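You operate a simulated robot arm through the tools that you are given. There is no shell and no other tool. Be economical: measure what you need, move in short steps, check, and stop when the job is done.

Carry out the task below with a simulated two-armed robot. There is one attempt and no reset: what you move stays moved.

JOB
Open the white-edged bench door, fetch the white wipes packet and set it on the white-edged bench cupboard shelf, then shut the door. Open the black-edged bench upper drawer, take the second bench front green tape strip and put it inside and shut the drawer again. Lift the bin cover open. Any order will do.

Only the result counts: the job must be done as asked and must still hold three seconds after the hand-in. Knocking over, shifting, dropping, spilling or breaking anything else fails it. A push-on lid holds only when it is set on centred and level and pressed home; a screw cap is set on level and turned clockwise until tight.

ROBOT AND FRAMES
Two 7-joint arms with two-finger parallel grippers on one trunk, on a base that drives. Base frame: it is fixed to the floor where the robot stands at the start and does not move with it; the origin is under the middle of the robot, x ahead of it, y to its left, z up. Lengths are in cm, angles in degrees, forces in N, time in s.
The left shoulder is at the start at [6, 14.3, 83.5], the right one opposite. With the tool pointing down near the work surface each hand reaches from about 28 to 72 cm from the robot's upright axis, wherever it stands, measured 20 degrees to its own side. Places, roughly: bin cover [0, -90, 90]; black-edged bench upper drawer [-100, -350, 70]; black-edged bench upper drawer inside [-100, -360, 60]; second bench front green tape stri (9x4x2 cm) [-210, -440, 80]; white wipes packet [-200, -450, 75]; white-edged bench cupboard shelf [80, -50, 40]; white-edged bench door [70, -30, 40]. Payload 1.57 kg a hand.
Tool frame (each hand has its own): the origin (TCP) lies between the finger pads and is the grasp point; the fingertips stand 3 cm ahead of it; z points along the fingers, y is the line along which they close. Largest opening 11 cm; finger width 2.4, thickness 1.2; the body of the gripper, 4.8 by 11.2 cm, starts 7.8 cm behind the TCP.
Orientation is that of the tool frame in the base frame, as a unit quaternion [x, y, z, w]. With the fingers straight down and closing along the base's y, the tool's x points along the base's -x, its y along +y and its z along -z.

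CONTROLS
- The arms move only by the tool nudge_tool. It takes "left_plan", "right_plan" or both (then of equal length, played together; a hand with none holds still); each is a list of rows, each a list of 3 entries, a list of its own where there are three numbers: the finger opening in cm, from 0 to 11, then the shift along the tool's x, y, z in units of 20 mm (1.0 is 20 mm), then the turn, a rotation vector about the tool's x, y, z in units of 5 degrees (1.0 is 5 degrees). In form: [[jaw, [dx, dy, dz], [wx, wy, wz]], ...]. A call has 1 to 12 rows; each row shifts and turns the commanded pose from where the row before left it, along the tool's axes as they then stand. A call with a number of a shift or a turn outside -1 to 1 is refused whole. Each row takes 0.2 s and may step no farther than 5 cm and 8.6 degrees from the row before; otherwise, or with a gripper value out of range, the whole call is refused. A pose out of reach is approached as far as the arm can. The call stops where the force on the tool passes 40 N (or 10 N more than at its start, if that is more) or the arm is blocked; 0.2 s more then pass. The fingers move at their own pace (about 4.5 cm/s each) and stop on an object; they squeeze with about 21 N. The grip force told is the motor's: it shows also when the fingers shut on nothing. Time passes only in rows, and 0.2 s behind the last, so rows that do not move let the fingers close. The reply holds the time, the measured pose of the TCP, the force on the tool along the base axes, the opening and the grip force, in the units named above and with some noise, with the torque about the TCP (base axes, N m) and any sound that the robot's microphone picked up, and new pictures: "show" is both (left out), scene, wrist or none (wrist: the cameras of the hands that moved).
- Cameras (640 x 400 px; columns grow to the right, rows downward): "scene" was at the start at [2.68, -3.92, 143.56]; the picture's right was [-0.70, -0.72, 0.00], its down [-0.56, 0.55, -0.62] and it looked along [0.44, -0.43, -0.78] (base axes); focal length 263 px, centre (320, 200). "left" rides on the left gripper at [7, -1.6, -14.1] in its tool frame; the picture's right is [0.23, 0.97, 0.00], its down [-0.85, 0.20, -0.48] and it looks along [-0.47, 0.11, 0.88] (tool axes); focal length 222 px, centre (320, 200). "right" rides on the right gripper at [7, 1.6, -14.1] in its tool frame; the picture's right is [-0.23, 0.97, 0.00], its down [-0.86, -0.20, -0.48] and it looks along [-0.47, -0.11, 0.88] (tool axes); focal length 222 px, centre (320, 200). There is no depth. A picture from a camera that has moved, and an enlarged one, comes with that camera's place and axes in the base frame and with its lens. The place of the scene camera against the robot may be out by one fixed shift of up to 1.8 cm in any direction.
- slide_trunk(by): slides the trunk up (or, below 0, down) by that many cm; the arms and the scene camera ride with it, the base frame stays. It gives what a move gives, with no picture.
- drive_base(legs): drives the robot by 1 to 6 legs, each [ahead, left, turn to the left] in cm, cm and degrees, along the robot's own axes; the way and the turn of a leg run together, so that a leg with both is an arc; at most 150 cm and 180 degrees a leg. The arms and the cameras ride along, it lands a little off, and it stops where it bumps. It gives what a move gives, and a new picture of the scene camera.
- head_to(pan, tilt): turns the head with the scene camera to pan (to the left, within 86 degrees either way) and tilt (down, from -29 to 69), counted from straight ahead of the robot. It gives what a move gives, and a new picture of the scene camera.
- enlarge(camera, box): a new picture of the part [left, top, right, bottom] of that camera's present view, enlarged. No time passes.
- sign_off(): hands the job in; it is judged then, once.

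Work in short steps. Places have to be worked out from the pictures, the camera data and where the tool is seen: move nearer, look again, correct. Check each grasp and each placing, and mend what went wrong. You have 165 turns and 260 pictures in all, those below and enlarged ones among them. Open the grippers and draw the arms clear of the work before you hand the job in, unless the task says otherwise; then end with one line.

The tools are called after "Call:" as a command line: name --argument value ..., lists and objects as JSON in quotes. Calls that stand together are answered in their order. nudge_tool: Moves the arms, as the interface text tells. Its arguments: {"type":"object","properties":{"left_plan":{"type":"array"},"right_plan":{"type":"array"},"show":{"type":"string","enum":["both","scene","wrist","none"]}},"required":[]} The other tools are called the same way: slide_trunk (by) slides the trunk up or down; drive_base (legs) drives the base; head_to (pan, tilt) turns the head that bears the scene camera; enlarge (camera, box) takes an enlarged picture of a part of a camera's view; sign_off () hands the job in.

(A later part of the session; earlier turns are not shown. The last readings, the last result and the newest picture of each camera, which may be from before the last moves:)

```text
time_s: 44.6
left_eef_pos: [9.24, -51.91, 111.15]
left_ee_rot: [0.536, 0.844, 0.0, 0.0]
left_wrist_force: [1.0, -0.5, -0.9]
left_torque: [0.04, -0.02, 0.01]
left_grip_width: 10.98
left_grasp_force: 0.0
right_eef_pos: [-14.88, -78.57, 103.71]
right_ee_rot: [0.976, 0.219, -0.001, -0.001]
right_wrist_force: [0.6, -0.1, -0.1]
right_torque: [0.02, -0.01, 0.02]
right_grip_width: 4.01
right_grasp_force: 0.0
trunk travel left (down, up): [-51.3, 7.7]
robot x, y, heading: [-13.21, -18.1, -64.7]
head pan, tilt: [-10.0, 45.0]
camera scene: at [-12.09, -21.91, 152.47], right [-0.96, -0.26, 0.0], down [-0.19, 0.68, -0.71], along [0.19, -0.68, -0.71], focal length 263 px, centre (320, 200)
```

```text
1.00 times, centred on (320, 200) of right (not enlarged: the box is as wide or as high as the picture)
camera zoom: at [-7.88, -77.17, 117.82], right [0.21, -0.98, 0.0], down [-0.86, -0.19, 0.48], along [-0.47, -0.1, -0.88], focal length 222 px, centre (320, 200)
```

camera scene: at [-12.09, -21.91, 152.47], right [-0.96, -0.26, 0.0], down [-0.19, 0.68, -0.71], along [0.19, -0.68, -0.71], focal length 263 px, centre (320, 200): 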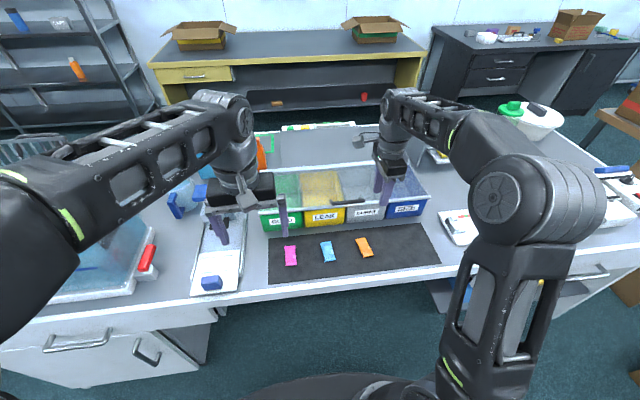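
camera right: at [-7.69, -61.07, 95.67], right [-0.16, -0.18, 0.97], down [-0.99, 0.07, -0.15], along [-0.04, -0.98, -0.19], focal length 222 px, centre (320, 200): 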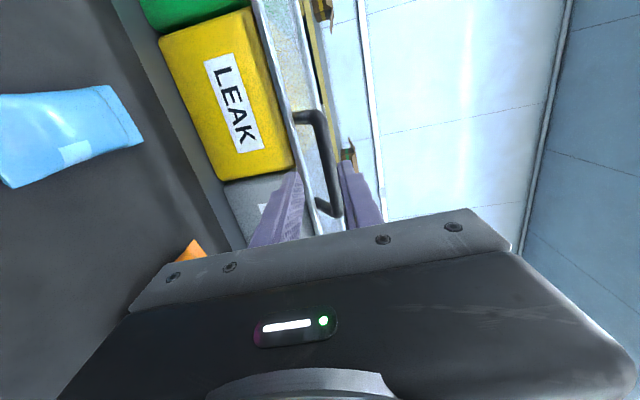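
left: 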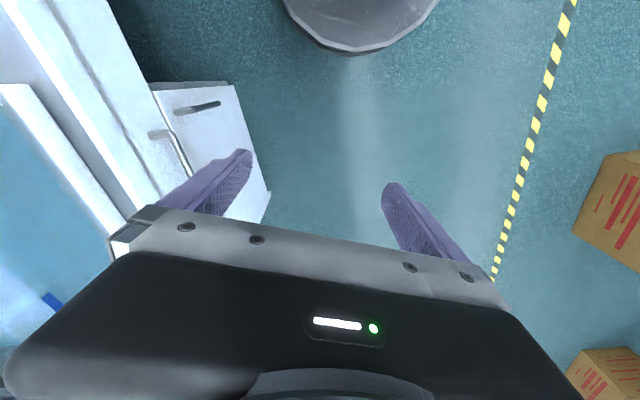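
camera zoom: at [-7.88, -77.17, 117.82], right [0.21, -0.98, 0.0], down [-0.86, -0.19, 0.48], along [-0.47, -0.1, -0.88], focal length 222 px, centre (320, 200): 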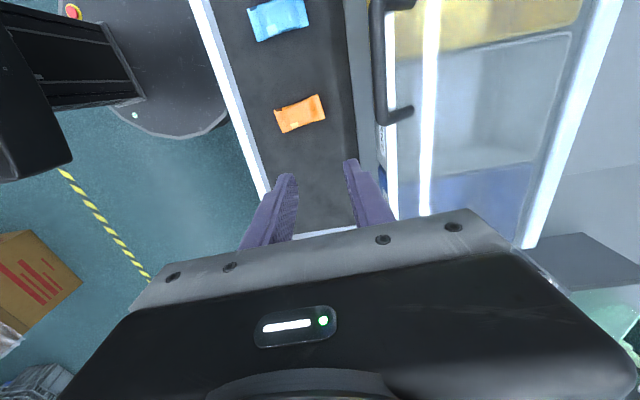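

The tool is vertical and closes front to back. I'll move over the bar (left 6.9, ahead 7.0) and partly down, then check.

Call:
nudge_tool --right_plan '[[4, [0.86, 0.875, 0], [0, 0, 0]], [4, [0.86, 0.875, 0], [0, 0, 0]], [4, [0.86, 0.875, 0], [0, 0, 0]], [4, [0.86, 0.875, 0], [0, 0, 0]], [4, [0, 0, 0.75], [0, 0, 0]], [4, [0, 0, 0.75], [0, 0, 0]], [4, [0, 0, 0], [0, 0, 0]]]'

Call:
enlarge --camera "right" --box '[220, 40, 460, 240]'

```text
time_s: 46.2
left_eef_pos: [9.22, -51.9, 111.12]
left_ee_rot: [0.536, 0.844, -0.001, 0.0]
left_wrist_force: [0.6, -0.2, -0.5]
left_torque: [-0.01, 0.0, 0.01]
left_grip_width: 11.0
left_grasp_force: 0.1
right_eef_pos: [-6.73, -81.64, 100.7]
right_ee_rot: [0.976, 0.22, -0.001, 0.001]
right_wrist_force: [1.5, 0.0, -0.2]
right_torque: [0.0, 0.0, 0.02]
right_grip_width: 4.02
right_grasp_force: 0.1
right hand out of reach, approached as far as the arm can: row 4
trunk travel left (down, up): [-51.3, 7.7]
robot x, y, heading: [-13.64, -17.67, -64.7]
head pan, tilt: [-10.0, 45.0]
camera scene: at [-12.17, -21.75, 152.48], right [-0.96, -0.26, 0.0], down [-0.19, 0.68, -0.71], along [0.19, -0.68, -0.71], focal length 263 px, centre (320, 200)
camera right: at [0.23, -80.28, 114.87], right [0.21, -0.98, 0.0], down [-0.86, -0.18, 0.48], along [-0.47, -0.1, -0.88], focal length 222 px, centre (320, 200)
```

scene: 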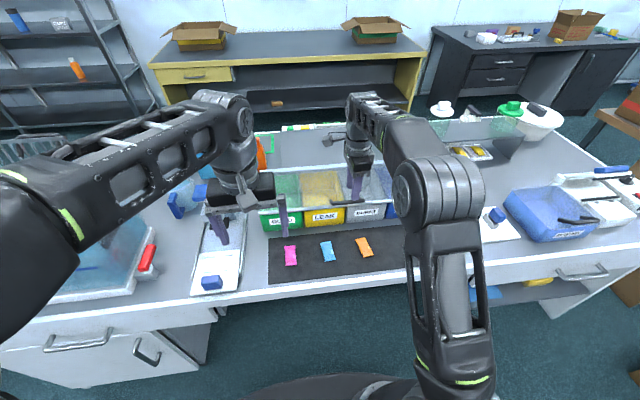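
right: 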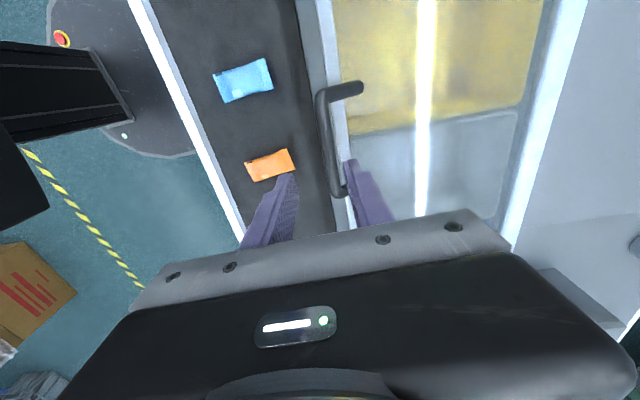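

```text
2.00 times, centred on (340, 140) of right
camera zoom: at [0.23, -80.28, 114.87], right [0.21, -0.98, 0.0], down [-0.86, -0.18, 0.48], along [-0.47, -0.1, -0.88], focal length 444 px, centre (280, 320)
```

zoom: 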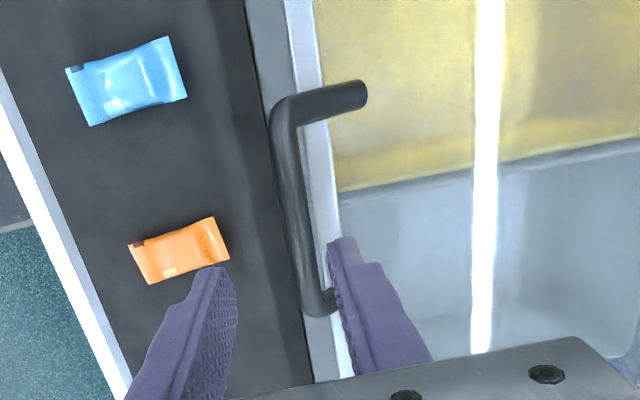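

The handle actually juts forward of the rim. I need 1 cm ahead and 1.5 cm left, then descend to z≈94.9.

Call:
nudge_tool --right_plan '[[4, [0.75, 0.5, 0], [0, 0, 0]], [4, [0, 0, 0.7], [0, 0, 0]], [4, [0, 0, 0.7], [0, 0, 0]], [4, [0, 0, 0.7], [0, 0, 0]], [4, [0, 0, 0.7], [0, 0, 0]], [4, [0, 0, 0], [0, 0, 0]]]' --show "wrist"

Call:
enlarge --camera "right" --box '[220, 40, 460, 240]'

```text
time_s: 47.6
left_eef_pos: [9.24, -51.77, 111.06]
left_ee_rot: [0.535, 0.845, -0.001, 0.0]
left_wrist_force: [0.3, -0.5, 0.0]
left_torque: [0.0, -0.01, 0.01]
left_grip_width: 11.0
left_grasp_force: 0.1
right_eef_pos: [-4.8, -81.6, 95.18]
right_ee_rot: [0.976, 0.219, -0.001, 0.0]
right_wrist_force: [0.2, -0.4, -0.1]
right_torque: [0.0, -0.02, 0.0]
right_grip_width: 3.97
right_grasp_force: 0.1
trunk travel left (down, up): [-51.3, 7.7]
robot x, y, heading: [-12.91, -17.79, -64.9]
head pan, tilt: [-10.0, 45.0]
camera right: at [2.18, -80.22, 109.39], right [0.21, -0.98, 0.0], down [-0.86, -0.18, 0.48], along [-0.47, -0.1, -0.88], focal length 222 px, centre (320, 200)
```

right: 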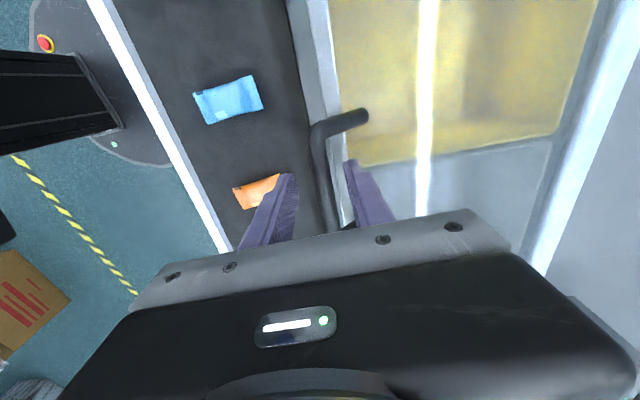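

```text
2.00 times, centred on (340, 140) of right
camera zoom: at [2.18, -80.22, 109.39], right [0.21, -0.98, 0.0], down [-0.86, -0.18, 0.48], along [-0.47, -0.1, -0.88], focal length 444 px, centre (280, 320)
```

zoom: 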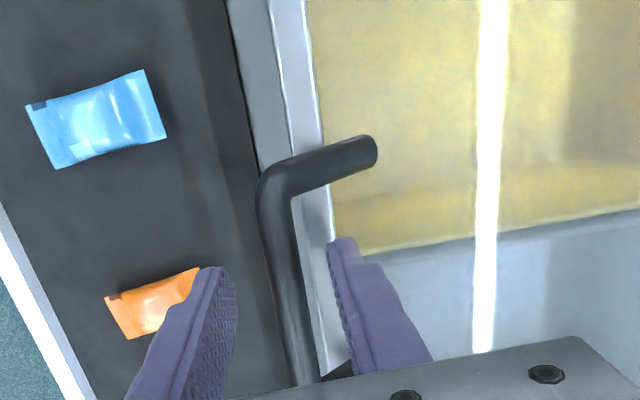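

The bar is between the fingers; closing.

Call:
nudge_tool --right_plan '[[0, [0, 0, 0], [0, 0, 0]], [0, [0, 0, 0], [0, 0, 0]], [0, [0, 0, 0], [0, 0, 0]], [0, [0, 0, 0], [0, 0, 0]]]' --show "none"

Call:
slide_trunk --by 2

```text
time_s: 48.6
left_eef_pos: [9.33, -51.88, 111.14]
left_ee_rot: [0.535, 0.845, -0.001, -0.001]
left_wrist_force: [0.7, 0.4, -0.3]
left_torque: [0.03, -0.03, -0.01]
left_grip_width: 10.99
left_grasp_force: 0.1
right_eef_pos: [-4.59, -81.94, 95.26]
right_ee_rot: [0.976, 0.218, 0.0, 0.002]
right_wrist_force: [8.6, -17.0, 2.4]
right_torque: [-0.44, -0.11, -0.75]
right_grip_width: 1.48
right_grasp_force: 30.8
trunk travel left (down, up): [-51.3, 7.7]
robot x, y, heading: [-12.93, -17.97, -64.8]
head pan, tilt: [-10.0, 45.0]
```

```text
time_s: 49.3
left_eef_pos: [9.37, -52.29, 112.86]
left_ee_rot: [0.535, 0.845, 0.0, -0.001]
left_wrist_force: [0.4, -0.5, 0.0]
left_torque: [-0.02, 0.01, -0.01]
left_grip_width: 11.02
left_grasp_force: 0.1
right_eef_pos: [-4.54, -82.27, 97.07]
right_ee_rot: [0.976, 0.219, -0.001, 0.005]
right_wrist_force: [14.9, -32.3, -9.3]
right_torque: [-0.89, 0.18, -0.74]
right_grip_width: 1.46
right_grasp_force: 31.0
trunk travel left (down, up): [-53.3, 5.7]
robot x, y, heading: [-13.34, -17.97, -64.7]
head pan, tilt: [-10.0, 45.0]
```

Bar gripped (1.48 cm). The force shows the lid pulling the hand forward, so I'll ease forward and follow the arc up in small steps.

Call:
nudge_tool --right_plan '[[0, [0, 0.3, 0], [0, 0, 0]], [0, [0, 0.15, -0.4], [0, 0, 0]], [0, [0, 0.15, -0.4], [0, 0, 0]], [0, [0, 0.15, -0.4], [0, 0, 0]], [0, [0, 0, 0], [0, 0, 0]]]' --show "scene"

```text
time_s: 50.5
left_eef_pos: [9.22, -51.94, 113.16]
left_ee_rot: [0.536, 0.844, -0.001, 0.001]
left_wrist_force: [1.0, -0.2, 0.3]
left_torque: [-0.01, 0.02, 0.02]
left_grip_width: 10.98
left_grasp_force: 0.1
right_eef_pos: [-4.2, -82.9, 99.64]
right_ee_rot: [0.976, 0.218, -0.001, -0.002]
right_wrist_force: [-4.5, 4.3, 0.5]
right_torque: [0.1, 0.5, -0.8]
right_grip_width: 1.47
right_grasp_force: 30.9
trunk travel left (down, up): [-53.3, 5.7]
robot x, y, heading: [-13.7, -17.8, -64.9]
head pan, tilt: [-10.0, 45.0]
camera scene: at [-12.24, -21.65, 154.48], right [-0.97, -0.26, 0.0], down [-0.18, 0.68, -0.71], along [0.19, -0.68, -0.71], focal length 263 px, centre (320, 200)
```

scene: 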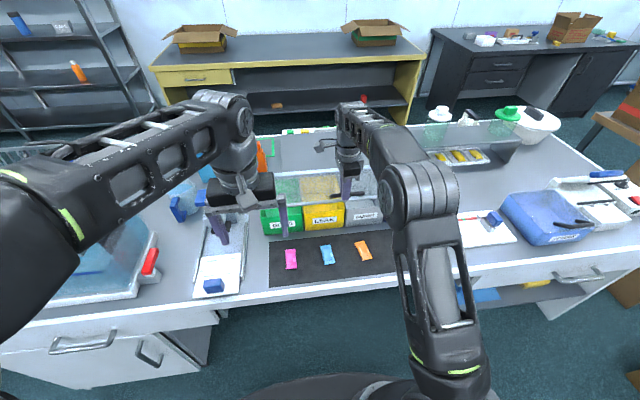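

Call:
nudge_tool --right_plan '[[0, [0, 0.15, -0.425], [0, 0, 0]], [0, [0, 0.165, -0.425], [0, 0, 0]], [0, [0, 0.19, -0.425], [0, 0, 0]], [0, [0, 0.21, -0.425], [0, 0, 0]], [0, [0, 0.235, -0.425], [0, 0, 0]], [0, [0, 0.26, -0.425], [0, 0, 0]], [0, [0, 0, 0], [0, 0, 0]]]' --show "none"

Call:
nudge_tool --right_plan '[[0, [0, 0.3, -0.425], [0, 0, 0]], [0, [0, 0.325, -0.425], [0, 0, 0]], [0, [0, 0.37, -0.425], [0, 0, 0]], [0, [0, 0.4, -0.425], [0, 0, 0]], [0, [0, 0, 0], [0, 0, 0]]]' --show "both"

```text
time_s: 52.1
left_eef_pos: [9.18, -51.93, 113.08]
left_ee_rot: [0.536, 0.844, -0.001, 0.001]
left_wrist_force: [-0.7, 0.6, -0.2]
left_torque: [0.01, 0.02, -0.01]
left_grip_width: 11.0
left_grasp_force: 0.0
right_eef_pos: [-3.78, -83.86, 102.2]
right_ee_rot: [0.976, 0.218, 0.0, 0.002]
right_wrist_force: [-8.3, -6.6, -2.4]
right_torque: [-0.33, 0.57, -0.81]
right_grip_width: 1.45
right_grasp_force: 30.5
right hand out of reach, approached as far as the arm can: row 4, 5, 6
trunk travel left (down, up): [-53.3, 5.7]
robot x, y, heading: [-13.29, -18.21, -64.5]
head pan, tilt: [-10.0, 45.0]
```

```text
time_s: 53.3
left_eef_pos: [9.27, -51.99, 112.95]
left_ee_rot: [0.535, 0.845, 0.0, 0.0]
left_wrist_force: [0.1, -0.4, 0.0]
left_torque: [0.0, 0.03, 0.04]
left_grip_width: 11.0
left_grasp_force: 0.0
right_eef_pos: [-3.82, -83.92, 102.15]
right_ee_rot: [0.976, 0.219, 0.0, 0.0]
right_wrist_force: [-9.9, -6.8, -3.6]
right_torque: [-0.26, 0.46, -0.73]
right_grip_width: 1.49
right_grasp_force: 30.6
right hand out of reach, approached as far as the arm can: row 1, 2, 3, 4
trunk travel left (down, up): [-53.3, 5.7]
robot x, y, heading: [-12.76, -17.78, -64.7]
head pan, tilt: [-10.0, 45.0]
camera scene: at [-12.31, -21.89, 154.47], right [-0.96, -0.26, 0.0], down [-0.18, 0.68, -0.71], along [0.19, -0.68, -0.71], focal length 263 px, centre (320, 200)
camera right: at [3.13, -82.46, 116.22], right [0.21, -0.98, 0.0], down [-0.86, -0.18, 0.48], along [-0.47, -0.1, -0.88], focal length 222 px, centre (320, 200)
```

scene: 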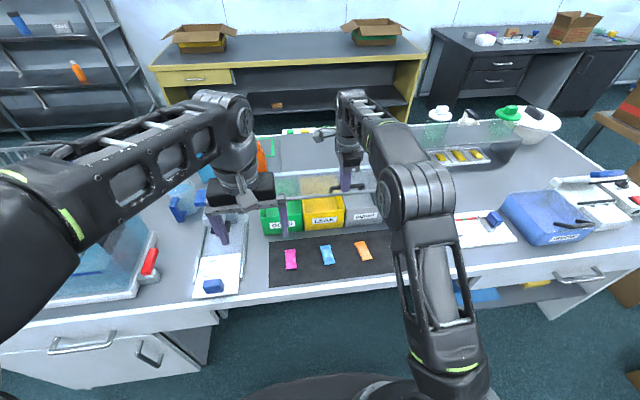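
right: 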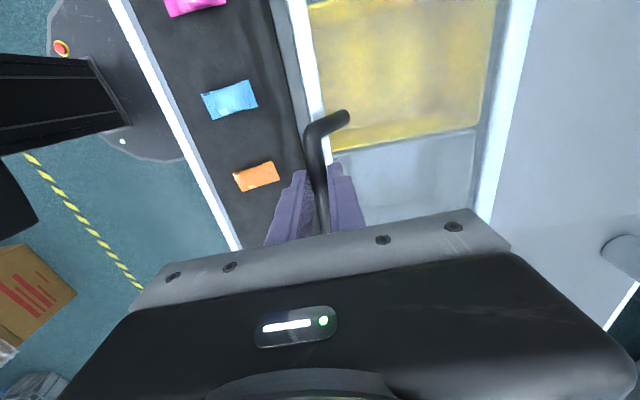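

The hand's height is limited, so I'll continue the arc with the trunk, nudging ahead between.

Call:
slide_trunk --by 1.5

Call:
nudge_tool --right_plan '[[0, [0, 0.5, 0], [0, 0, 0]], [0, [0, 0.3, 0], [0, 0, 0]]]' --show "none"

Call:
slide_trunk --by 1.5

Call:
nudge_tool --right_plan '[[0, [0, 0.5, 0], [0, 0, 0]], [0, [0, 0.1, 0], [0, 0, 0]]]' --show "none"

```text
time_s: 53.9
left_eef_pos: [9.3, -52.31, 114.55]
left_ee_rot: [0.536, 0.844, 0.001, -0.001]
left_wrist_force: [0.7, -0.1, 0.0]
left_torque: [0.0, 0.0, -0.02]
left_grip_width: 11.01
left_grasp_force: 0.1
right_eef_pos: [-3.52, -84.33, 103.27]
right_ee_rot: [0.976, 0.219, 0.001, 0.001]
right_wrist_force: [1.9, -30.5, -18.4]
right_torque: [-0.77, 0.13, -0.8]
right_grip_width: 1.47
right_grasp_force: 31.0
trunk travel left (down, up): [-54.8, 4.2]
robot x, y, heading: [-13.31, -17.88, -64.9]
head pan, tilt: [-10.0, 45.0]
```

```text
time_s: 54.5
left_eef_pos: [9.34, -52.4, 114.38]
left_ee_rot: [0.535, 0.845, 0.001, -0.002]
left_wrist_force: [0.0, -0.5, -0.2]
left_torque: [0.02, 0.0, 0.0]
left_grip_width: 10.97
left_grasp_force: 0.2
right_eef_pos: [-3.49, -84.4, 103.27]
right_ee_rot: [0.976, 0.219, 0.0, 0.002]
right_wrist_force: [3.2, -32.6, -19.7]
right_torque: [-0.81, 0.06, -0.8]
right_grip_width: 1.47
right_grasp_force: 31.0
right hand out of reach, approached as far as the arm can: row 1, 2
trunk travel left (down, up): [-54.8, 4.2]
robot x, y, heading: [-12.8, -17.78, -64.9]
head pan, tilt: [-10.0, 45.0]
```

```text
time_s: 55.2
left_eef_pos: [9.35, -52.09, 116.01]
left_ee_rot: [0.536, 0.844, -0.001, -0.001]
left_wrist_force: [0.7, -0.7, -0.2]
left_torque: [0.03, 0.03, 0.01]
left_grip_width: 10.99
left_grasp_force: 0.0
right_eef_pos: [-3.61, -83.86, 105.05]
right_ee_rot: [0.976, 0.22, 0.001, -0.001]
right_wrist_force: [0.4, -0.2, 0.2]
right_torque: [0.07, 0.02, 0.01]
right_grip_width: 0.0
right_grasp_force: 21.1
trunk travel left (down, up): [-56.3, 2.7]
robot x, y, heading: [-13.2, -17.64, -64.8]
head pan, tilt: [-10.0, 45.0]
```

```text
time_s: 55.8
left_eef_pos: [9.19, -51.84, 116.12]
left_ee_rot: [0.536, 0.844, -0.001, 0.0]
left_wrist_force: [0.8, -0.2, 0.3]
left_torque: [-0.03, 0.01, -0.01]
left_grip_width: 11.02
left_grasp_force: 0.0
right_eef_pos: [-3.68, -83.86, 105.01]
right_ee_rot: [0.976, 0.219, -0.001, 0.002]
right_wrist_force: [-0.4, 0.0, -0.5]
right_torque: [-0.01, 0.0, -0.01]
right_grip_width: 0.01
right_grasp_force: 21.0
right hand out of reach, approached as far as the arm can: row 1
trunk travel left (down, up): [-56.3, 2.7]
robot x, y, heading: [-13.15, -17.82, -64.6]
head pan, tilt: [-10.0, 45.0]
```

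The bar slipped out since the hand couldn't follow ahead. Checking the state.

Call:
enlarge --camera "right" --box '[0, 0, 640, 400]'

Call:
enlarge --camera "scene" --box '[200, 80, 520, 280]'

```text
1.00 times, centred on (320, 200) of right (not enlarged: the box is as wide or as high as the picture)
camera zoom: at [3.3, -82.41, 119.3], right [0.21, -0.98, 0.0], down [-0.86, -0.18, 0.48], along [-0.47, -0.1, -0.88], focal length 222 px, centre (320, 200)
```

zoom: 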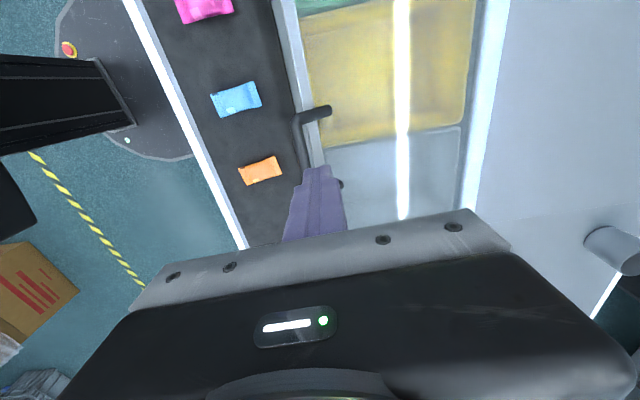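

```text
2.00 times, centred on (360, 180) of scene
camera zoom: at [-12.16, -21.73, 157.48], right [-0.96, -0.26, 0.0], down [-0.19, 0.68, -0.71], along [0.19, -0.68, -0.71], focal length 526 px, centre (240, 240)
```

zoom: 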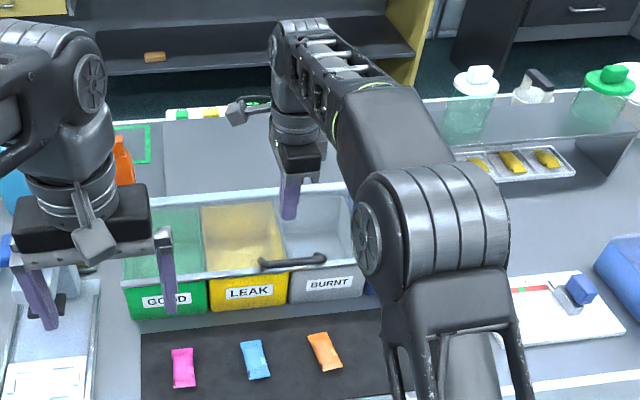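

The lid dropped back closed, no harm. Better plan: point the hand ahead with closed fingers, hook under the forward-jutting bar, then push up and forward under the lid. I'll back off and rotate to horizontal.

Call:
nudge_tool --right_plan '[[0, [0, -0.9, 0], [0, 0, 0]], [0, [0, -0.9, 0], [0, 0, 0]], [0, [0, -0.9, 0], [-1, 0, 0]], [0, [0, -0.9, 0], [-1, 0, 0]], [0, [0, 0, 0], [-1, 0, 0]], [0, [0, 0, 0], [-1, 0, 0]], [0, [0, 0, 0], [-1, 0, 0]], [0, [0, 0, 0], [-1, 0, 0]], [0, [0, 0, 0], [-1, 0, 0]], [0, [0, 0, 0], [-1, 0, 0]], [0, [0, 0, 0], [-1, 0, 0]], [0, [0, 0, 0], [-1, 0, 0]]]' --show "none"

Call:
nudge_tool --right_plan '[[0, [0, 0, 0], [-1, 0, 0]], [0, [0, 0, 0], [-1, 0, 0]], [0, [0, 0, 0], [-1, 0, 0]], [0, [0, 0, 0], [-1, 0, 0]], [0, [0, 0, 0], [-1, 0, 0]], [0, [0, 0, 0], [-1, 0, 0]], [0, [0, 0, 0], [-1, 0, 0]], [0, [0, 0, 0], [-1, 0, 0]], [0, [0, 0, 0], [0, 0, 0]]]' --show "both"

```text
time_s: 58.4
left_eef_pos: [9.33, -51.76, 116.15]
left_ee_rot: [0.535, 0.845, -0.001, 0.0]
left_wrist_force: [-0.1, 0.0, 0.3]
left_torque: [-0.05, 0.0, 0.04]
left_grip_width: 11.0
left_grasp_force: 0.0
right_eef_pos: [-6.58, -77.32, 104.89]
right_ee_rot: [0.884, 0.2, 0.093, 0.413]
right_wrist_force: [0.0, 0.2, -0.4]
right_torque: [0.01, -0.01, 0.01]
right_grip_width: 0.0
right_grasp_force: 21.0
trunk travel left (down, up): [-56.3, 2.7]
robot x, y, heading: [-13.39, -17.69, -65.0]
head pan, tilt: [-10.0, 45.0]
```

```text
time_s: 60.4
left_eef_pos: [9.28, -51.8, 116.12]
left_ee_rot: [0.537, 0.843, -0.001, 0.001]
left_wrist_force: [0.2, 0.1, 1.1]
left_torque: [-0.01, 0.01, 0.02]
left_grip_width: 10.99
left_grasp_force: 0.1
right_eef_pos: [-6.7, -77.5, 104.87]
right_ee_rot: [0.69, 0.156, 0.154, 0.69]
right_wrist_force: [0.2, -0.6, -0.3]
right_torque: [-0.02, -0.02, 0.0]
right_grip_width: 0.0
right_grasp_force: 21.2
trunk travel left (down, up): [-56.3, 2.7]
robot x, y, heading: [-13.46, -17.91, -64.8]
head pan, tilt: [-10.0, 45.0]
camera scene: at [-12.16, -21.7, 157.48], right [-0.96, -0.26, 0.0], down [-0.19, 0.68, -0.71], along [0.19, -0.68, -0.71], focal length 263 px, centre (320, 200)
camera right: at [-6.5, -61.82, 106.48], right [-0.2, -0.09, 0.97], down [-0.98, 0.07, -0.2], along [-0.05, -0.99, -0.11], focal length 222 px, centre (320, 200)
```

scene: 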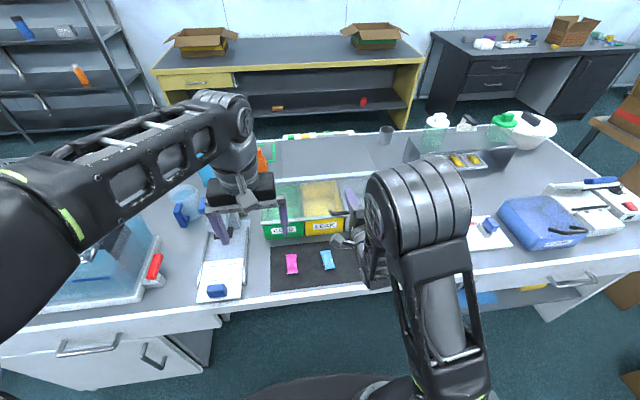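
right: 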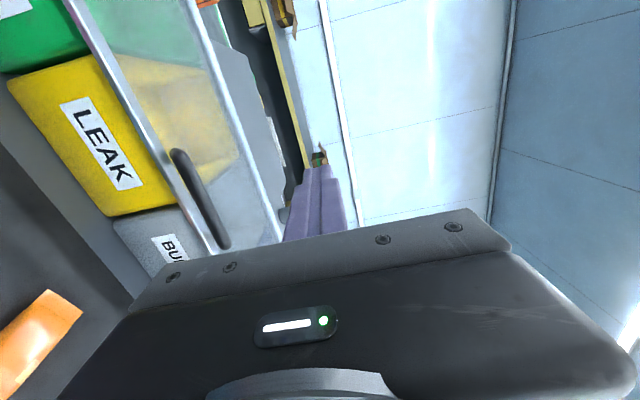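

Horizontal works here, but bench clearance under the hand is tight. I'll instead pitch 45°, re-grip the bar, and lift while levelling the tool, which gives reach to go past vertical.

Call:
nudge_tool --right_plan '[[4, [0, 0, 0], [1, 0, 0]], [4, [0, 0, 0], [1, 0, 0]], [4, [0, 0, 0], [1, 0, 0]], [4, [0, 0, 0], [1, 0, 0]], [4, [0, 0, 0], [1, 0, 0]], [4, [0, 0, 0], [1, 0, 0]], [4, [0, 0, 0], [1, 0, 0]], [4, [0, 0, 0], [1, 0, 0]], [4, [0, 0, 0], [1, 0, 0]], [4, [0, -0.85, 1], [0, 0, 0]], [4, [0, -0.85, 1], [0, 0, 0]], [4, [0, -0.85, 1], [0, 0, 0]]]' --show "wrist"

Call:
enlarge --camera "right" --box '[220, 40, 460, 240]'

```text
time_s: 63.0
left_eef_pos: [9.35, -51.83, 116.19]
left_ee_rot: [0.536, 0.844, -0.002, 0.0]
left_wrist_force: [0.4, 0.1, 0.3]
left_torque: [0.02, 0.05, -0.01]
left_grip_width: 11.01
left_grasp_force: 0.1
right_eef_pos: [-6.6, -78.19, 97.24]
right_ee_rot: [0.902, 0.202, 0.085, 0.373]
right_wrist_force: [0.3, 0.1, 0.8]
right_torque: [0.01, -0.02, 0.02]
right_grip_width: 4.01
right_grasp_force: 0.2
trunk travel left (down, up): [-56.3, 2.7]
robot x, y, heading: [-13.18, -17.83, -64.9]
head pan, tilt: [-10.0, 45.0]
camera right: at [-4.14, -67.21, 108.36], right [0.09, -0.72, 0.69], down [-0.98, 0.07, 0.2], along [-0.19, -0.69, -0.7], focal length 222 px, centre (320, 200)
```

right: 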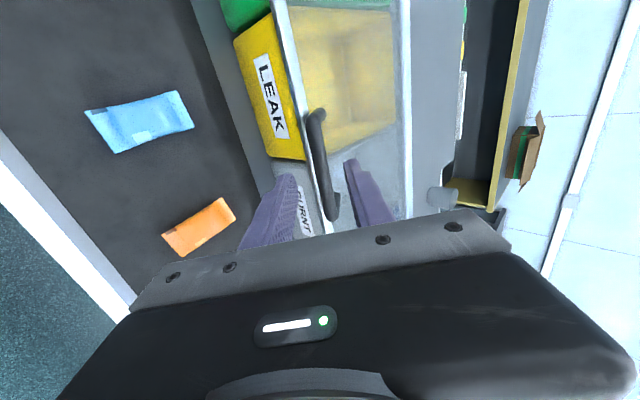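

```text
2.00 times, centred on (340, 140) of right
camera zoom: at [-4.14, -67.21, 108.36], right [0.09, -0.72, 0.69], down [-0.98, 0.07, 0.2], along [-0.19, -0.69, -0.7], focal length 444 px, centre (280, 320)
```

zoom: 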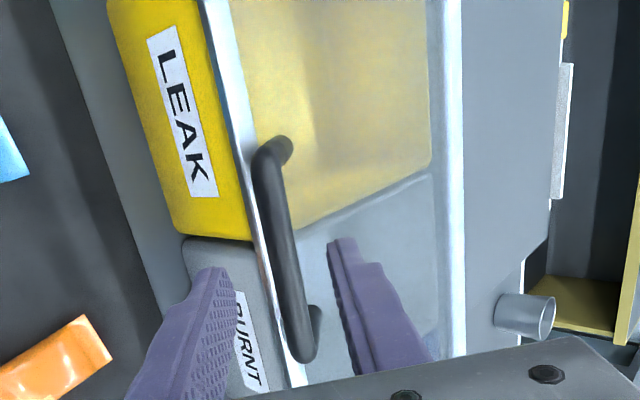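

Call:
nudge_tool --right_plan '[[4, [0, 0, 0.8], [0, 0, 0]], [4, [0, 0, 0.8], [0, 0, 0]], [4, [0, 0, 0.7], [0, 0, 0]], [4, [0, 0, 0], [0, 0, 0]], [0, [0, 0, 0], [0, 0, 0]], [0, [0, 0, 0], [0, 0, 0]], [0, [0, 0, 0], [0, 0, 0]], [0, [0, 0, 0], [0, 0, 0]]]' --show "wrist"

```text
time_s: 64.8
left_eef_pos: [9.25, -51.92, 116.14]
left_ee_rot: [0.536, 0.844, -0.002, 0.001]
left_wrist_force: [-0.1, -0.2, -0.3]
left_torque: [0.0, 0.01, 0.0]
left_grip_width: 10.98
left_grasp_force: 0.0
right_eef_pos: [-5.08, -80.99, 94.0]
right_ee_rot: [0.901, 0.201, 0.084, 0.376]
right_wrist_force: [4.9, -9.3, 8.3]
right_torque: [0.04, -0.65, -0.39]
right_grip_width: 1.43
right_grasp_force: 30.2
trunk travel left (down, up): [-56.3, 2.7]
robot x, y, heading: [-13.06, -17.89, -64.7]
head pan, tilt: [-10.0, 45.0]
camera right: at [-2.52, -70.08, 105.11], right [0.09, -0.72, 0.69], down [-0.98, 0.07, 0.2], along [-0.19, -0.69, -0.69], focal length 222 px, centre (320, 200)
```

right: 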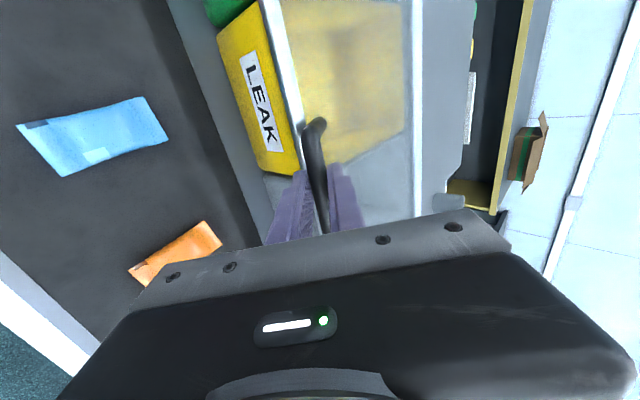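

Gripped at 1.43 cm. Following the arc with simultaneous levelling, first 20°.

Call:
nudge_tool --right_plan '[[0, [0, 0.792, -0.545], [-1, 0, 0]], [0, [0, 0.872, -0.399], [-1, 0, 0]], [0, [0, 0.928, -0.235], [-1, 0, 0]], [0, [0, 0.958, -0.08], [-1, 0, 0]]]' --show "wrist"

```text
time_s: 65.8
left_eef_pos: [9.2, -51.87, 116.2]
left_ee_rot: [0.537, 0.844, -0.001, 0.0]
left_wrist_force: [-0.7, 0.6, 0.0]
left_torque: [-0.05, 0.01, 0.0]
left_grip_width: 10.99
left_grasp_force: 0.1
right_eef_pos: [-4.12, -83.3, 101.23]
right_ee_rot: [0.822, 0.185, 0.118, 0.525]
right_wrist_force: [0.8, 0.0, -1.6]
right_torque: [0.38, -0.48, -0.55]
right_grip_width: 1.39
right_grasp_force: 30.1
trunk travel left (down, up): [-56.3, 2.7]
robot x, y, heading: [-13.43, -17.7, -64.8]
head pan, tilt: [-10.0, 45.0]
camera right: at [-3.01, -69.38, 108.6], right [-0.03, -0.47, 0.88], down [-0.99, 0.1, 0.02], along [-0.1, -0.88, -0.47], focal length 222 px, centre (320, 200)
```

right: 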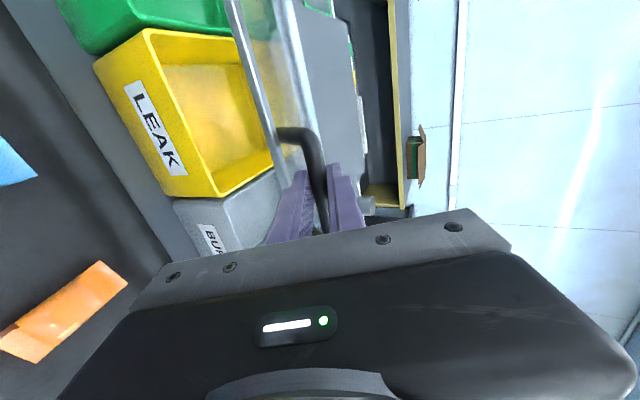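

Excellent: almost no force and the lid is following. Continuing.

Call:
nudge_tool --right_plan '[[0, [0, 0.955, 0.095], [-1, 0, 0]], [0, [0, 0.923, 0.255], [-1, 0, 0]], [0, [0, 0.867, 0.415], [-1, 0, 0]], [0, [0, 0.784, 0.557], [-1, 0, 0]], [0, [0, 0.672, 0.684], [-1, 0, 0]]]' --show "both"

```text
time_s: 67.0
left_eef_pos: [9.2, -52.09, 116.04]
left_ee_rot: [0.536, 0.844, 0.0, -0.001]
left_wrist_force: [0.1, -1.0, 0.1]
left_torque: [-0.01, 0.0, -0.02]
left_grip_width: 11.01
left_grasp_force: 0.1
right_eef_pos: [-1.51, -89.02, 108.04]
right_ee_rot: [0.692, 0.154, 0.154, 0.688]
right_wrist_force: [-5.0, -11.7, -15.3]
right_torque: [-0.14, 0.71, -0.44]
right_grip_width: 1.39
right_grasp_force: 30.2
trunk travel left (down, up): [-56.3, 2.7]
robot x, y, heading: [-13.29, -18.07, -64.9]
head pan, tilt: [-10.0, 45.0]
camera scene: at [-12.22, -22.13, 157.45], right [-0.97, -0.26, 0.0], down [-0.19, 0.68, -0.71], along [0.19, -0.68, -0.71], focal length 263 px, centre (320, 200)
camera right: at [-1.32, -73.38, 109.71], right [-0.2, -0.1, 0.97], down [-0.98, 0.07, -0.2], along [-0.05, -0.99, -0.11], focal length 222 px, centre (320, 200)
```

scene: 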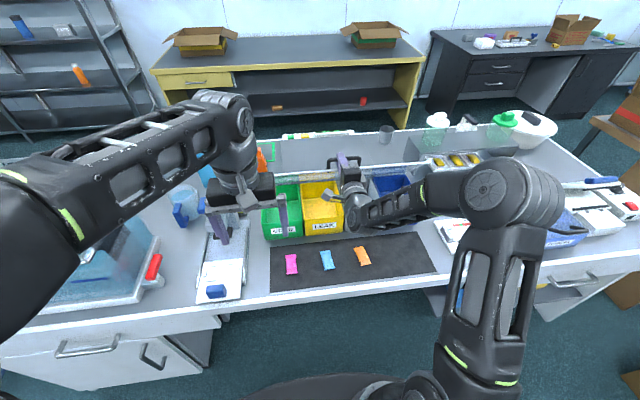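
right: 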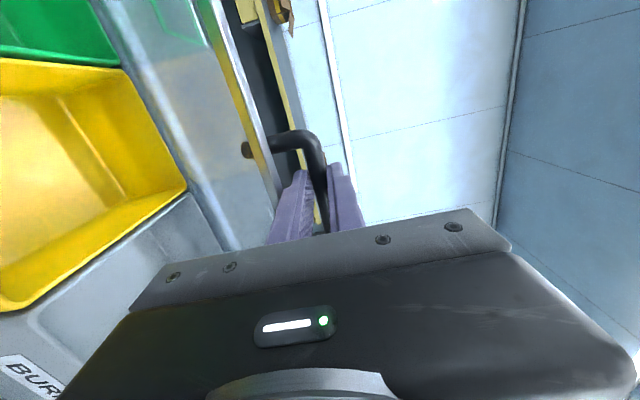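

Call:
nudge_tool --right_plan '[[0, [0, 0, 0.5], [0, 0, 0]], [0, [0, 0.3, 0.8], [0, 0, 0]], [0, [0, 0.2, 0.85], [0, 0, 0]], [0, [0, 0.15, 0.85], [0, 0, 0]]]' --show "wrist"

```text
time_s: 68.0
left_eef_pos: [9.11, -51.72, 116.29]
left_ee_rot: [0.537, 0.844, -0.002, 0.003]
left_wrist_force: [0.4, -0.3, -0.2]
left_torque: [-0.02, -0.01, 0.0]
left_grip_width: 11.01
left_grasp_force: 0.1
right_eef_pos: [0.7, -93.81, 110.47]
right_ee_rot: [0.684, 0.152, 0.155, 0.696]
right_wrist_force: [-19.3, -2.0, 21.1]
right_torque: [-0.62, 0.35, -0.28]
right_grip_width: 1.37
right_grasp_force: 30.2
trunk travel left (down, up): [-56.3, 2.7]
robot x, y, heading: [-13.5, -17.41, -64.8]
head pan, tilt: [-10.0, 45.0]
camera right: at [0.97, -78.18, 111.84], right [-0.21, -0.08, 0.97], down [-0.98, 0.07, -0.21], along [-0.05, -0.99, -0.09], focal length 222 px, centre (320, 200)
```

right: 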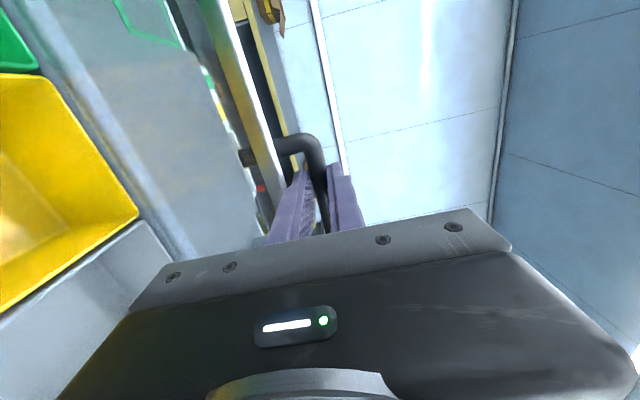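

Call:
nudge_tool --right_plan '[[0, [-0.15, 0.35, 0.3], [0, 0, 0]], [0, [-0.05, 0.15, 0.8], [0, 0, 0]], [0, [0, 0.12, 0.85], [0, 0, 0]], [0, [0, 0.05, 0.9], [0, 0, 0]]]' --show "wrist"

```text
time_s: 68.6
left_eef_pos: [8.94, -51.47, 116.42]
left_ee_rot: [0.536, 0.844, -0.002, 0.002]
left_wrist_force: [-0.6, 0.5, 0.3]
left_torque: [-0.01, 0.0, 0.04]
left_grip_width: 10.99
left_grasp_force: 0.1
right_eef_pos: [1.37, -95.26, 111.0]
right_ee_rot: [0.689, 0.157, 0.151, 0.692]
right_wrist_force: [-15.5, 25.2, 18.2]
right_torque: [4.1, 3.22, 0.77]
right_grip_width: 1.3
right_grasp_force: 30.1
trunk travel left (down, up): [-56.3, 2.7]
robot x, y, heading: [-13.34, -17.75, -64.8]
head pan, tilt: [-10.0, 45.0]
stopped in row 3 (right hand): the force on the tool passed its limit at 46 N (the readings are from after the stop); the commanded pose is now the measured one
camera right: at [1.56, -79.63, 112.48], right [-0.2, -0.09, 0.98], down [-0.98, 0.07, -0.19], along [-0.05, -0.99, -0.1], focal length 222 px, centre (320, 200)
```

right: 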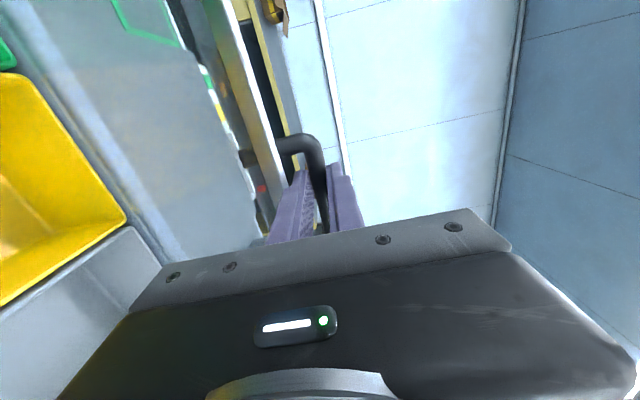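

It's resisting now. Check the scene to see whether the lid hit its stop or the hand is jammed.

Call:
enlarge --camera "scene" --box '[220, 100, 460, 260]'

Call:
enlarge --camera "right" --box '[160, 80, 400, 240]'

Call:
enlarge --camera "left" --box '[0, 0, 640, 400]'

```text
2.50 times, centred on (340, 180) of scene
camera zoom: at [-12.45, -21.08, 157.5], right [-0.97, -0.26, 0.0], down [-0.18, 0.68, -0.71], along [0.19, -0.69, -0.7], focal length 657 px, centre (270, 250)
```

zoom: 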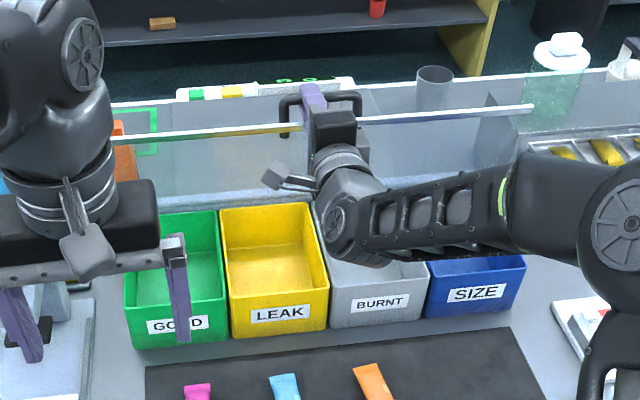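

```text
2.50 times, centred on (280, 160) of right
camera zoom: at [1.56, -79.63, 112.48], right [-0.2, -0.09, 0.98], down [-0.98, 0.07, -0.19], along [-0.05, -0.99, -0.1], focal length 555 px, centre (420, 300)
```

zoom: 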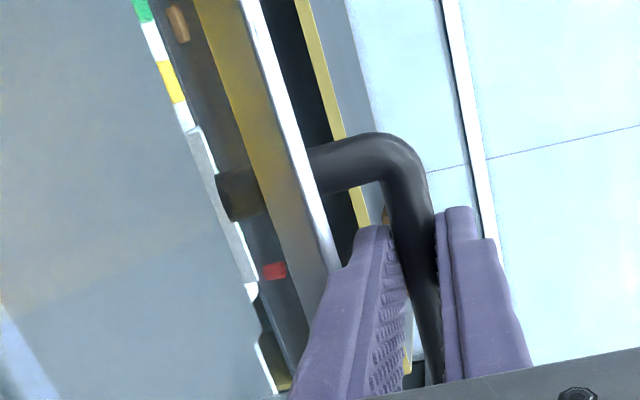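

```text
1.00 times, centred on (320, 200) of left (not enlarged: the box is as wide or as high as the picture)
camera zoom: at [4.59, -45.71, 130.42], right [0.79, 0.62, 0.0], down [0.54, -0.69, 0.48], along [0.3, -0.38, -0.88], focal length 222 px, centre (320, 200)
```

zoom: 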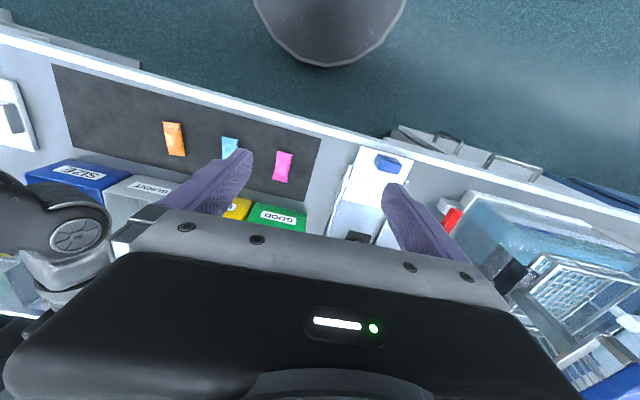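

The lower finger seems to be touching the lid rim as it swings up. I'll pitch the tool downward to follow the gap, then continue.

Call:
nudge_tool --right_plan '[[0, [0, 0, 0], [1, 0, 0]], [0, [0, 0, 0], [1, 0, 0]], [0, [0, 0, 0], [1, 0, 0]], [0, [0, 0, 0], [1, 0, 0]], [0, [0, 0, 0], [1, 0, 0]]]' --show "wrist"

```text
time_s: 69.8
left_eef_pos: [9.1, -51.33, 116.32]
left_ee_rot: [0.536, 0.844, -0.002, 0.003]
left_wrist_force: [0.8, -0.1, 0.0]
left_torque: [-0.02, 0.01, 0.0]
left_grip_width: 10.98
left_grasp_force: 0.1
right_eef_pos: [1.34, -95.53, 111.24]
right_ee_rot: [0.821, 0.184, 0.118, 0.528]
right_wrist_force: [-1.4, 8.6, 33.1]
right_torque: [-0.07, -0.77, -0.33]
right_grip_width: 1.39
right_grasp_force: 30.7
trunk travel left (down, up): [-56.3, 2.7]
robot x, y, heading: [-13.28, -17.75, -64.5]
head pan, tilt: [-10.0, 45.0]
camera right: at [2.52, -81.52, 118.56], right [-0.03, -0.46, 0.89], down [-0.99, 0.1, 0.02], along [-0.1, -0.88, -0.46], focal length 222 px, centre (320, 200)
```

right: 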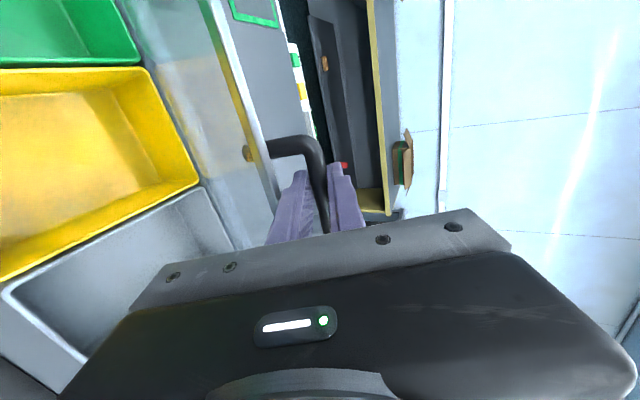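

Call:
nudge_tool --right_plan '[[0, [0, 0.36, -0.17], [0, 0, 0]], [0, [0, 0.4, 0.5], [1, 0, 0]], [0, [0, 0.45, 0.6], [1, 0, 0]]]' --show "wrist"

```text
time_s: 70.5
left_eef_pos: [9.37, -51.96, 116.0]
left_ee_rot: [0.535, 0.845, -0.001, 0.0]
left_wrist_force: [0.1, -0.2, 0.5]
left_torque: [0.08, 0.02, 0.01]
left_grip_width: 11.01
left_grasp_force: 0.0
right_eef_pos: [2.94, -96.71, 110.58]
right_ee_rot: [0.845, 0.188, 0.121, 0.486]
right_wrist_force: [2.9, 2.8, 16.7]
right_torque: [-0.13, 0.41, -0.31]
right_grip_width: 1.38
right_grasp_force: 30.4
right hand out of reach, approached as far as the arm can: row 2
trunk travel left (down, up): [-56.3, 2.7]
robot x, y, heading: [-13.52, -18.02, -64.5]
head pan, tilt: [-10.0, 45.0]
stopped in row 3 (right hand): the force on the tool passed its limit at 116 N (the readings are from after the stop); the commanded pose is now the measured one
camera right: at [4.04, -83.53, 119.12], right [-0.01, -0.54, 0.84], down [-0.99, 0.09, 0.05], along [-0.1, -0.83, -0.54], focal length 222 px, centre (320, 200)
```

right: 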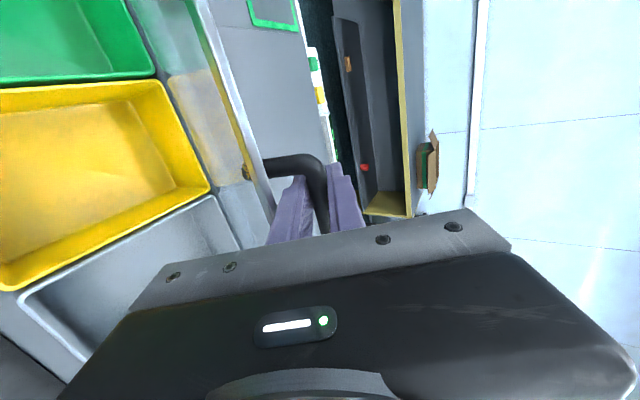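

At the arm's reach limit now; I'll carry on by driving the base slowly forward, with the grip held, as the arc here is nearly horizontal.

Call:
drive_base --legs '[[2, 0, 0]]'

```text
time_s: 71.3
left_eef_pos: [10.15, -53.43, 116.25]
left_ee_rot: [0.537, 0.844, -0.002, 0.001]
left_wrist_force: [0.1, -0.5, 0.5]
left_torque: [0.03, 0.03, -0.01]
left_grip_width: 11.03
left_grasp_force: 0.1
right_eef_pos: [3.62, -98.28, 110.53]
right_ee_rot: [0.845, 0.188, 0.12, 0.486]
right_wrist_force: [1.0, 4.9, 29.3]
right_torque: [0.15, 0.08, 0.34]
right_grip_width: 1.37
right_grasp_force: 30.8
trunk travel left (down, up): [-56.3, 2.7]
robot x, y, heading: [-12.25, -20.07, -64.8]
head pan, tilt: [-10.0, 45.0]
camera scene: at [-11.32, -23.21, 157.51], right [-0.97, -0.26, 0.0], down [-0.18, 0.68, -0.71], along [0.18, -0.68, -0.71], focal length 263 px, centre (320, 200)
```

scene: 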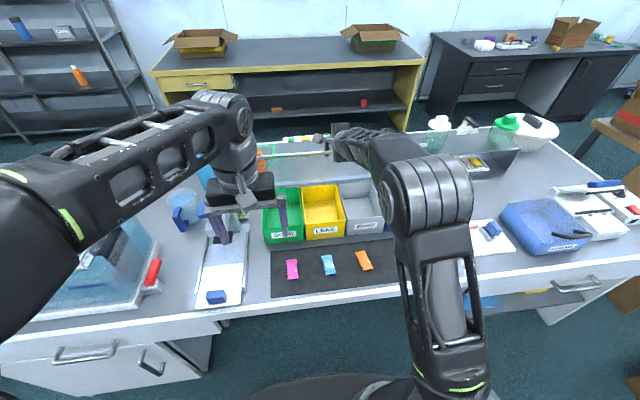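

Call:
slide_trunk --by 0.6

Call:
drive_base --legs '[[3, 0, 0]]'

Call:
enlarge --camera "scene" --box '[220, 100, 460, 260]'

```text
time_s: 71.8
left_eef_pos: [10.11, -53.75, 116.58]
left_ee_rot: [0.536, 0.844, 0.0, 0.0]
left_wrist_force: [0.1, -0.1, 0.8]
left_torque: [-0.01, -0.01, 0.0]
left_grip_width: 11.0
left_grasp_force: 0.1
right_eef_pos: [3.64, -98.6, 110.74]
right_ee_rot: [0.846, 0.188, 0.12, 0.484]
right_wrist_force: [3.4, -0.8, -11.2]
right_torque: [-0.08, 0.21, -0.1]
right_grip_width: 1.37
right_grasp_force: 30.6
trunk travel left (down, up): [-56.9, 2.1]
robot x, y, heading: [-12.59, -19.39, -65.2]
head pan, tilt: [-10.0, 45.0]
```

```text
time_s: 72.7
left_eef_pos: [11.46, -56.65, 116.7]
left_ee_rot: [0.537, 0.844, 0.0, -0.002]
left_wrist_force: [0.8, -0.7, -0.6]
left_torque: [0.01, 0.01, -0.01]
left_grip_width: 11.03
left_grasp_force: 0.1
right_eef_pos: [5.08, -101.51, 111.0]
right_ee_rot: [0.845, 0.188, 0.12, 0.486]
right_wrist_force: [1.4, 0.4, -1.9]
right_torque: [0.04, 0.19, 0.33]
right_grip_width: 1.37
right_grasp_force: 30.0
trunk travel left (down, up): [-56.9, 2.1]
robot x, y, heading: [-11.0, -22.23, -64.6]
head pan, tilt: [-10.0, 45.0]
camera scene: at [-9.91, -26.53, 158.08], right [-0.97, -0.26, 0.0], down [-0.18, 0.68, -0.71], along [0.18, -0.68, -0.71], focal length 263 px, centre (320, 200)
```

scene: 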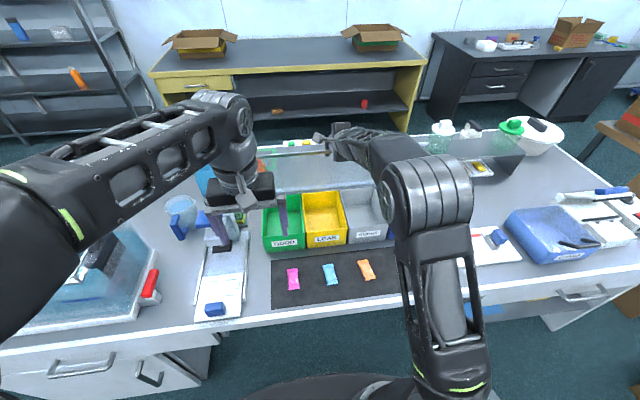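

```text
2.50 times, centred on (340, 180) of scene
camera zoom: at [-9.91, -26.53, 158.08], right [-0.97, -0.26, 0.0], down [-0.18, 0.68, -0.71], along [0.18, -0.68, -0.71], focal length 657 px, centre (270, 250)
```

zoom: 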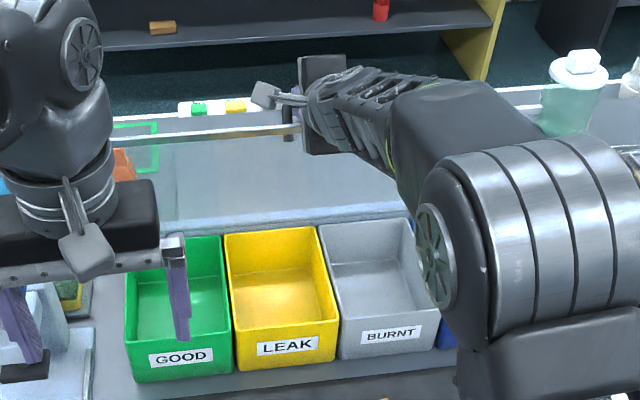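

Call:
drive_base --legs '[[2.5, 0, 0]]'

Call:
enlarge --camera "right" --box '[0, 0, 640, 400]'

```text
time_s: 73.5
left_eef_pos: [12.48, -59.05, 116.64]
left_ee_rot: [0.536, 0.844, -0.001, 0.0]
left_wrist_force: [-0.6, 0.1, -0.5]
left_torque: [0.05, 0.04, 0.01]
left_grip_width: 11.01
left_grasp_force: 0.0
right_eef_pos: [6.03, -103.84, 110.98]
right_ee_rot: [0.846, 0.187, 0.12, 0.485]
right_wrist_force: [-1.2, -0.6, -7.7]
right_torque: [-0.03, 0.24, 0.33]
right_grip_width: 1.39
right_grasp_force: 29.8
trunk travel left (down, up): [-56.9, 2.1]
robot x, y, heading: [-9.53, -24.97, -64.9]
head pan, tilt: [-10.0, 45.0]
camera scene: at [-8.85, -28.96, 158.06], right [-0.97, -0.26, 0.0], down [-0.18, 0.68, -0.71], along [0.18, -0.68, -0.71], focal length 263 px, centre (320, 200)
```

scene: 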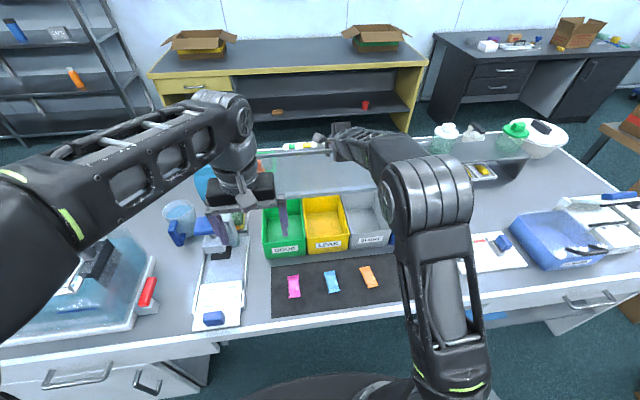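

```text
1.00 times, centred on (320, 200) of right (not enlarged: the box is as wide or as high as the picture)
camera zoom: at [7.08, -90.77, 119.55], right [-0.01, -0.55, 0.84], down [-0.99, 0.09, 0.05], along [-0.1, -0.83, -0.54], focal length 222 px, centre (320, 200)
```

zoom: 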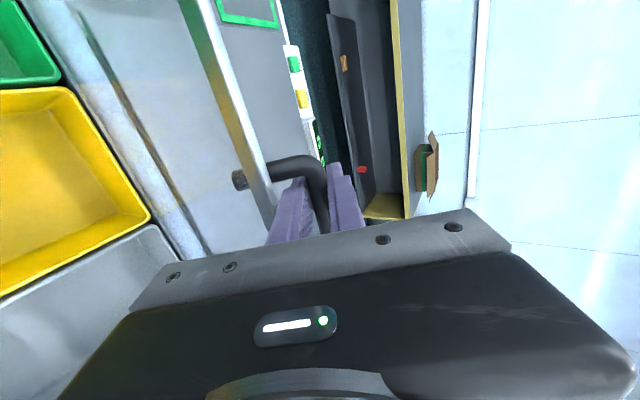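

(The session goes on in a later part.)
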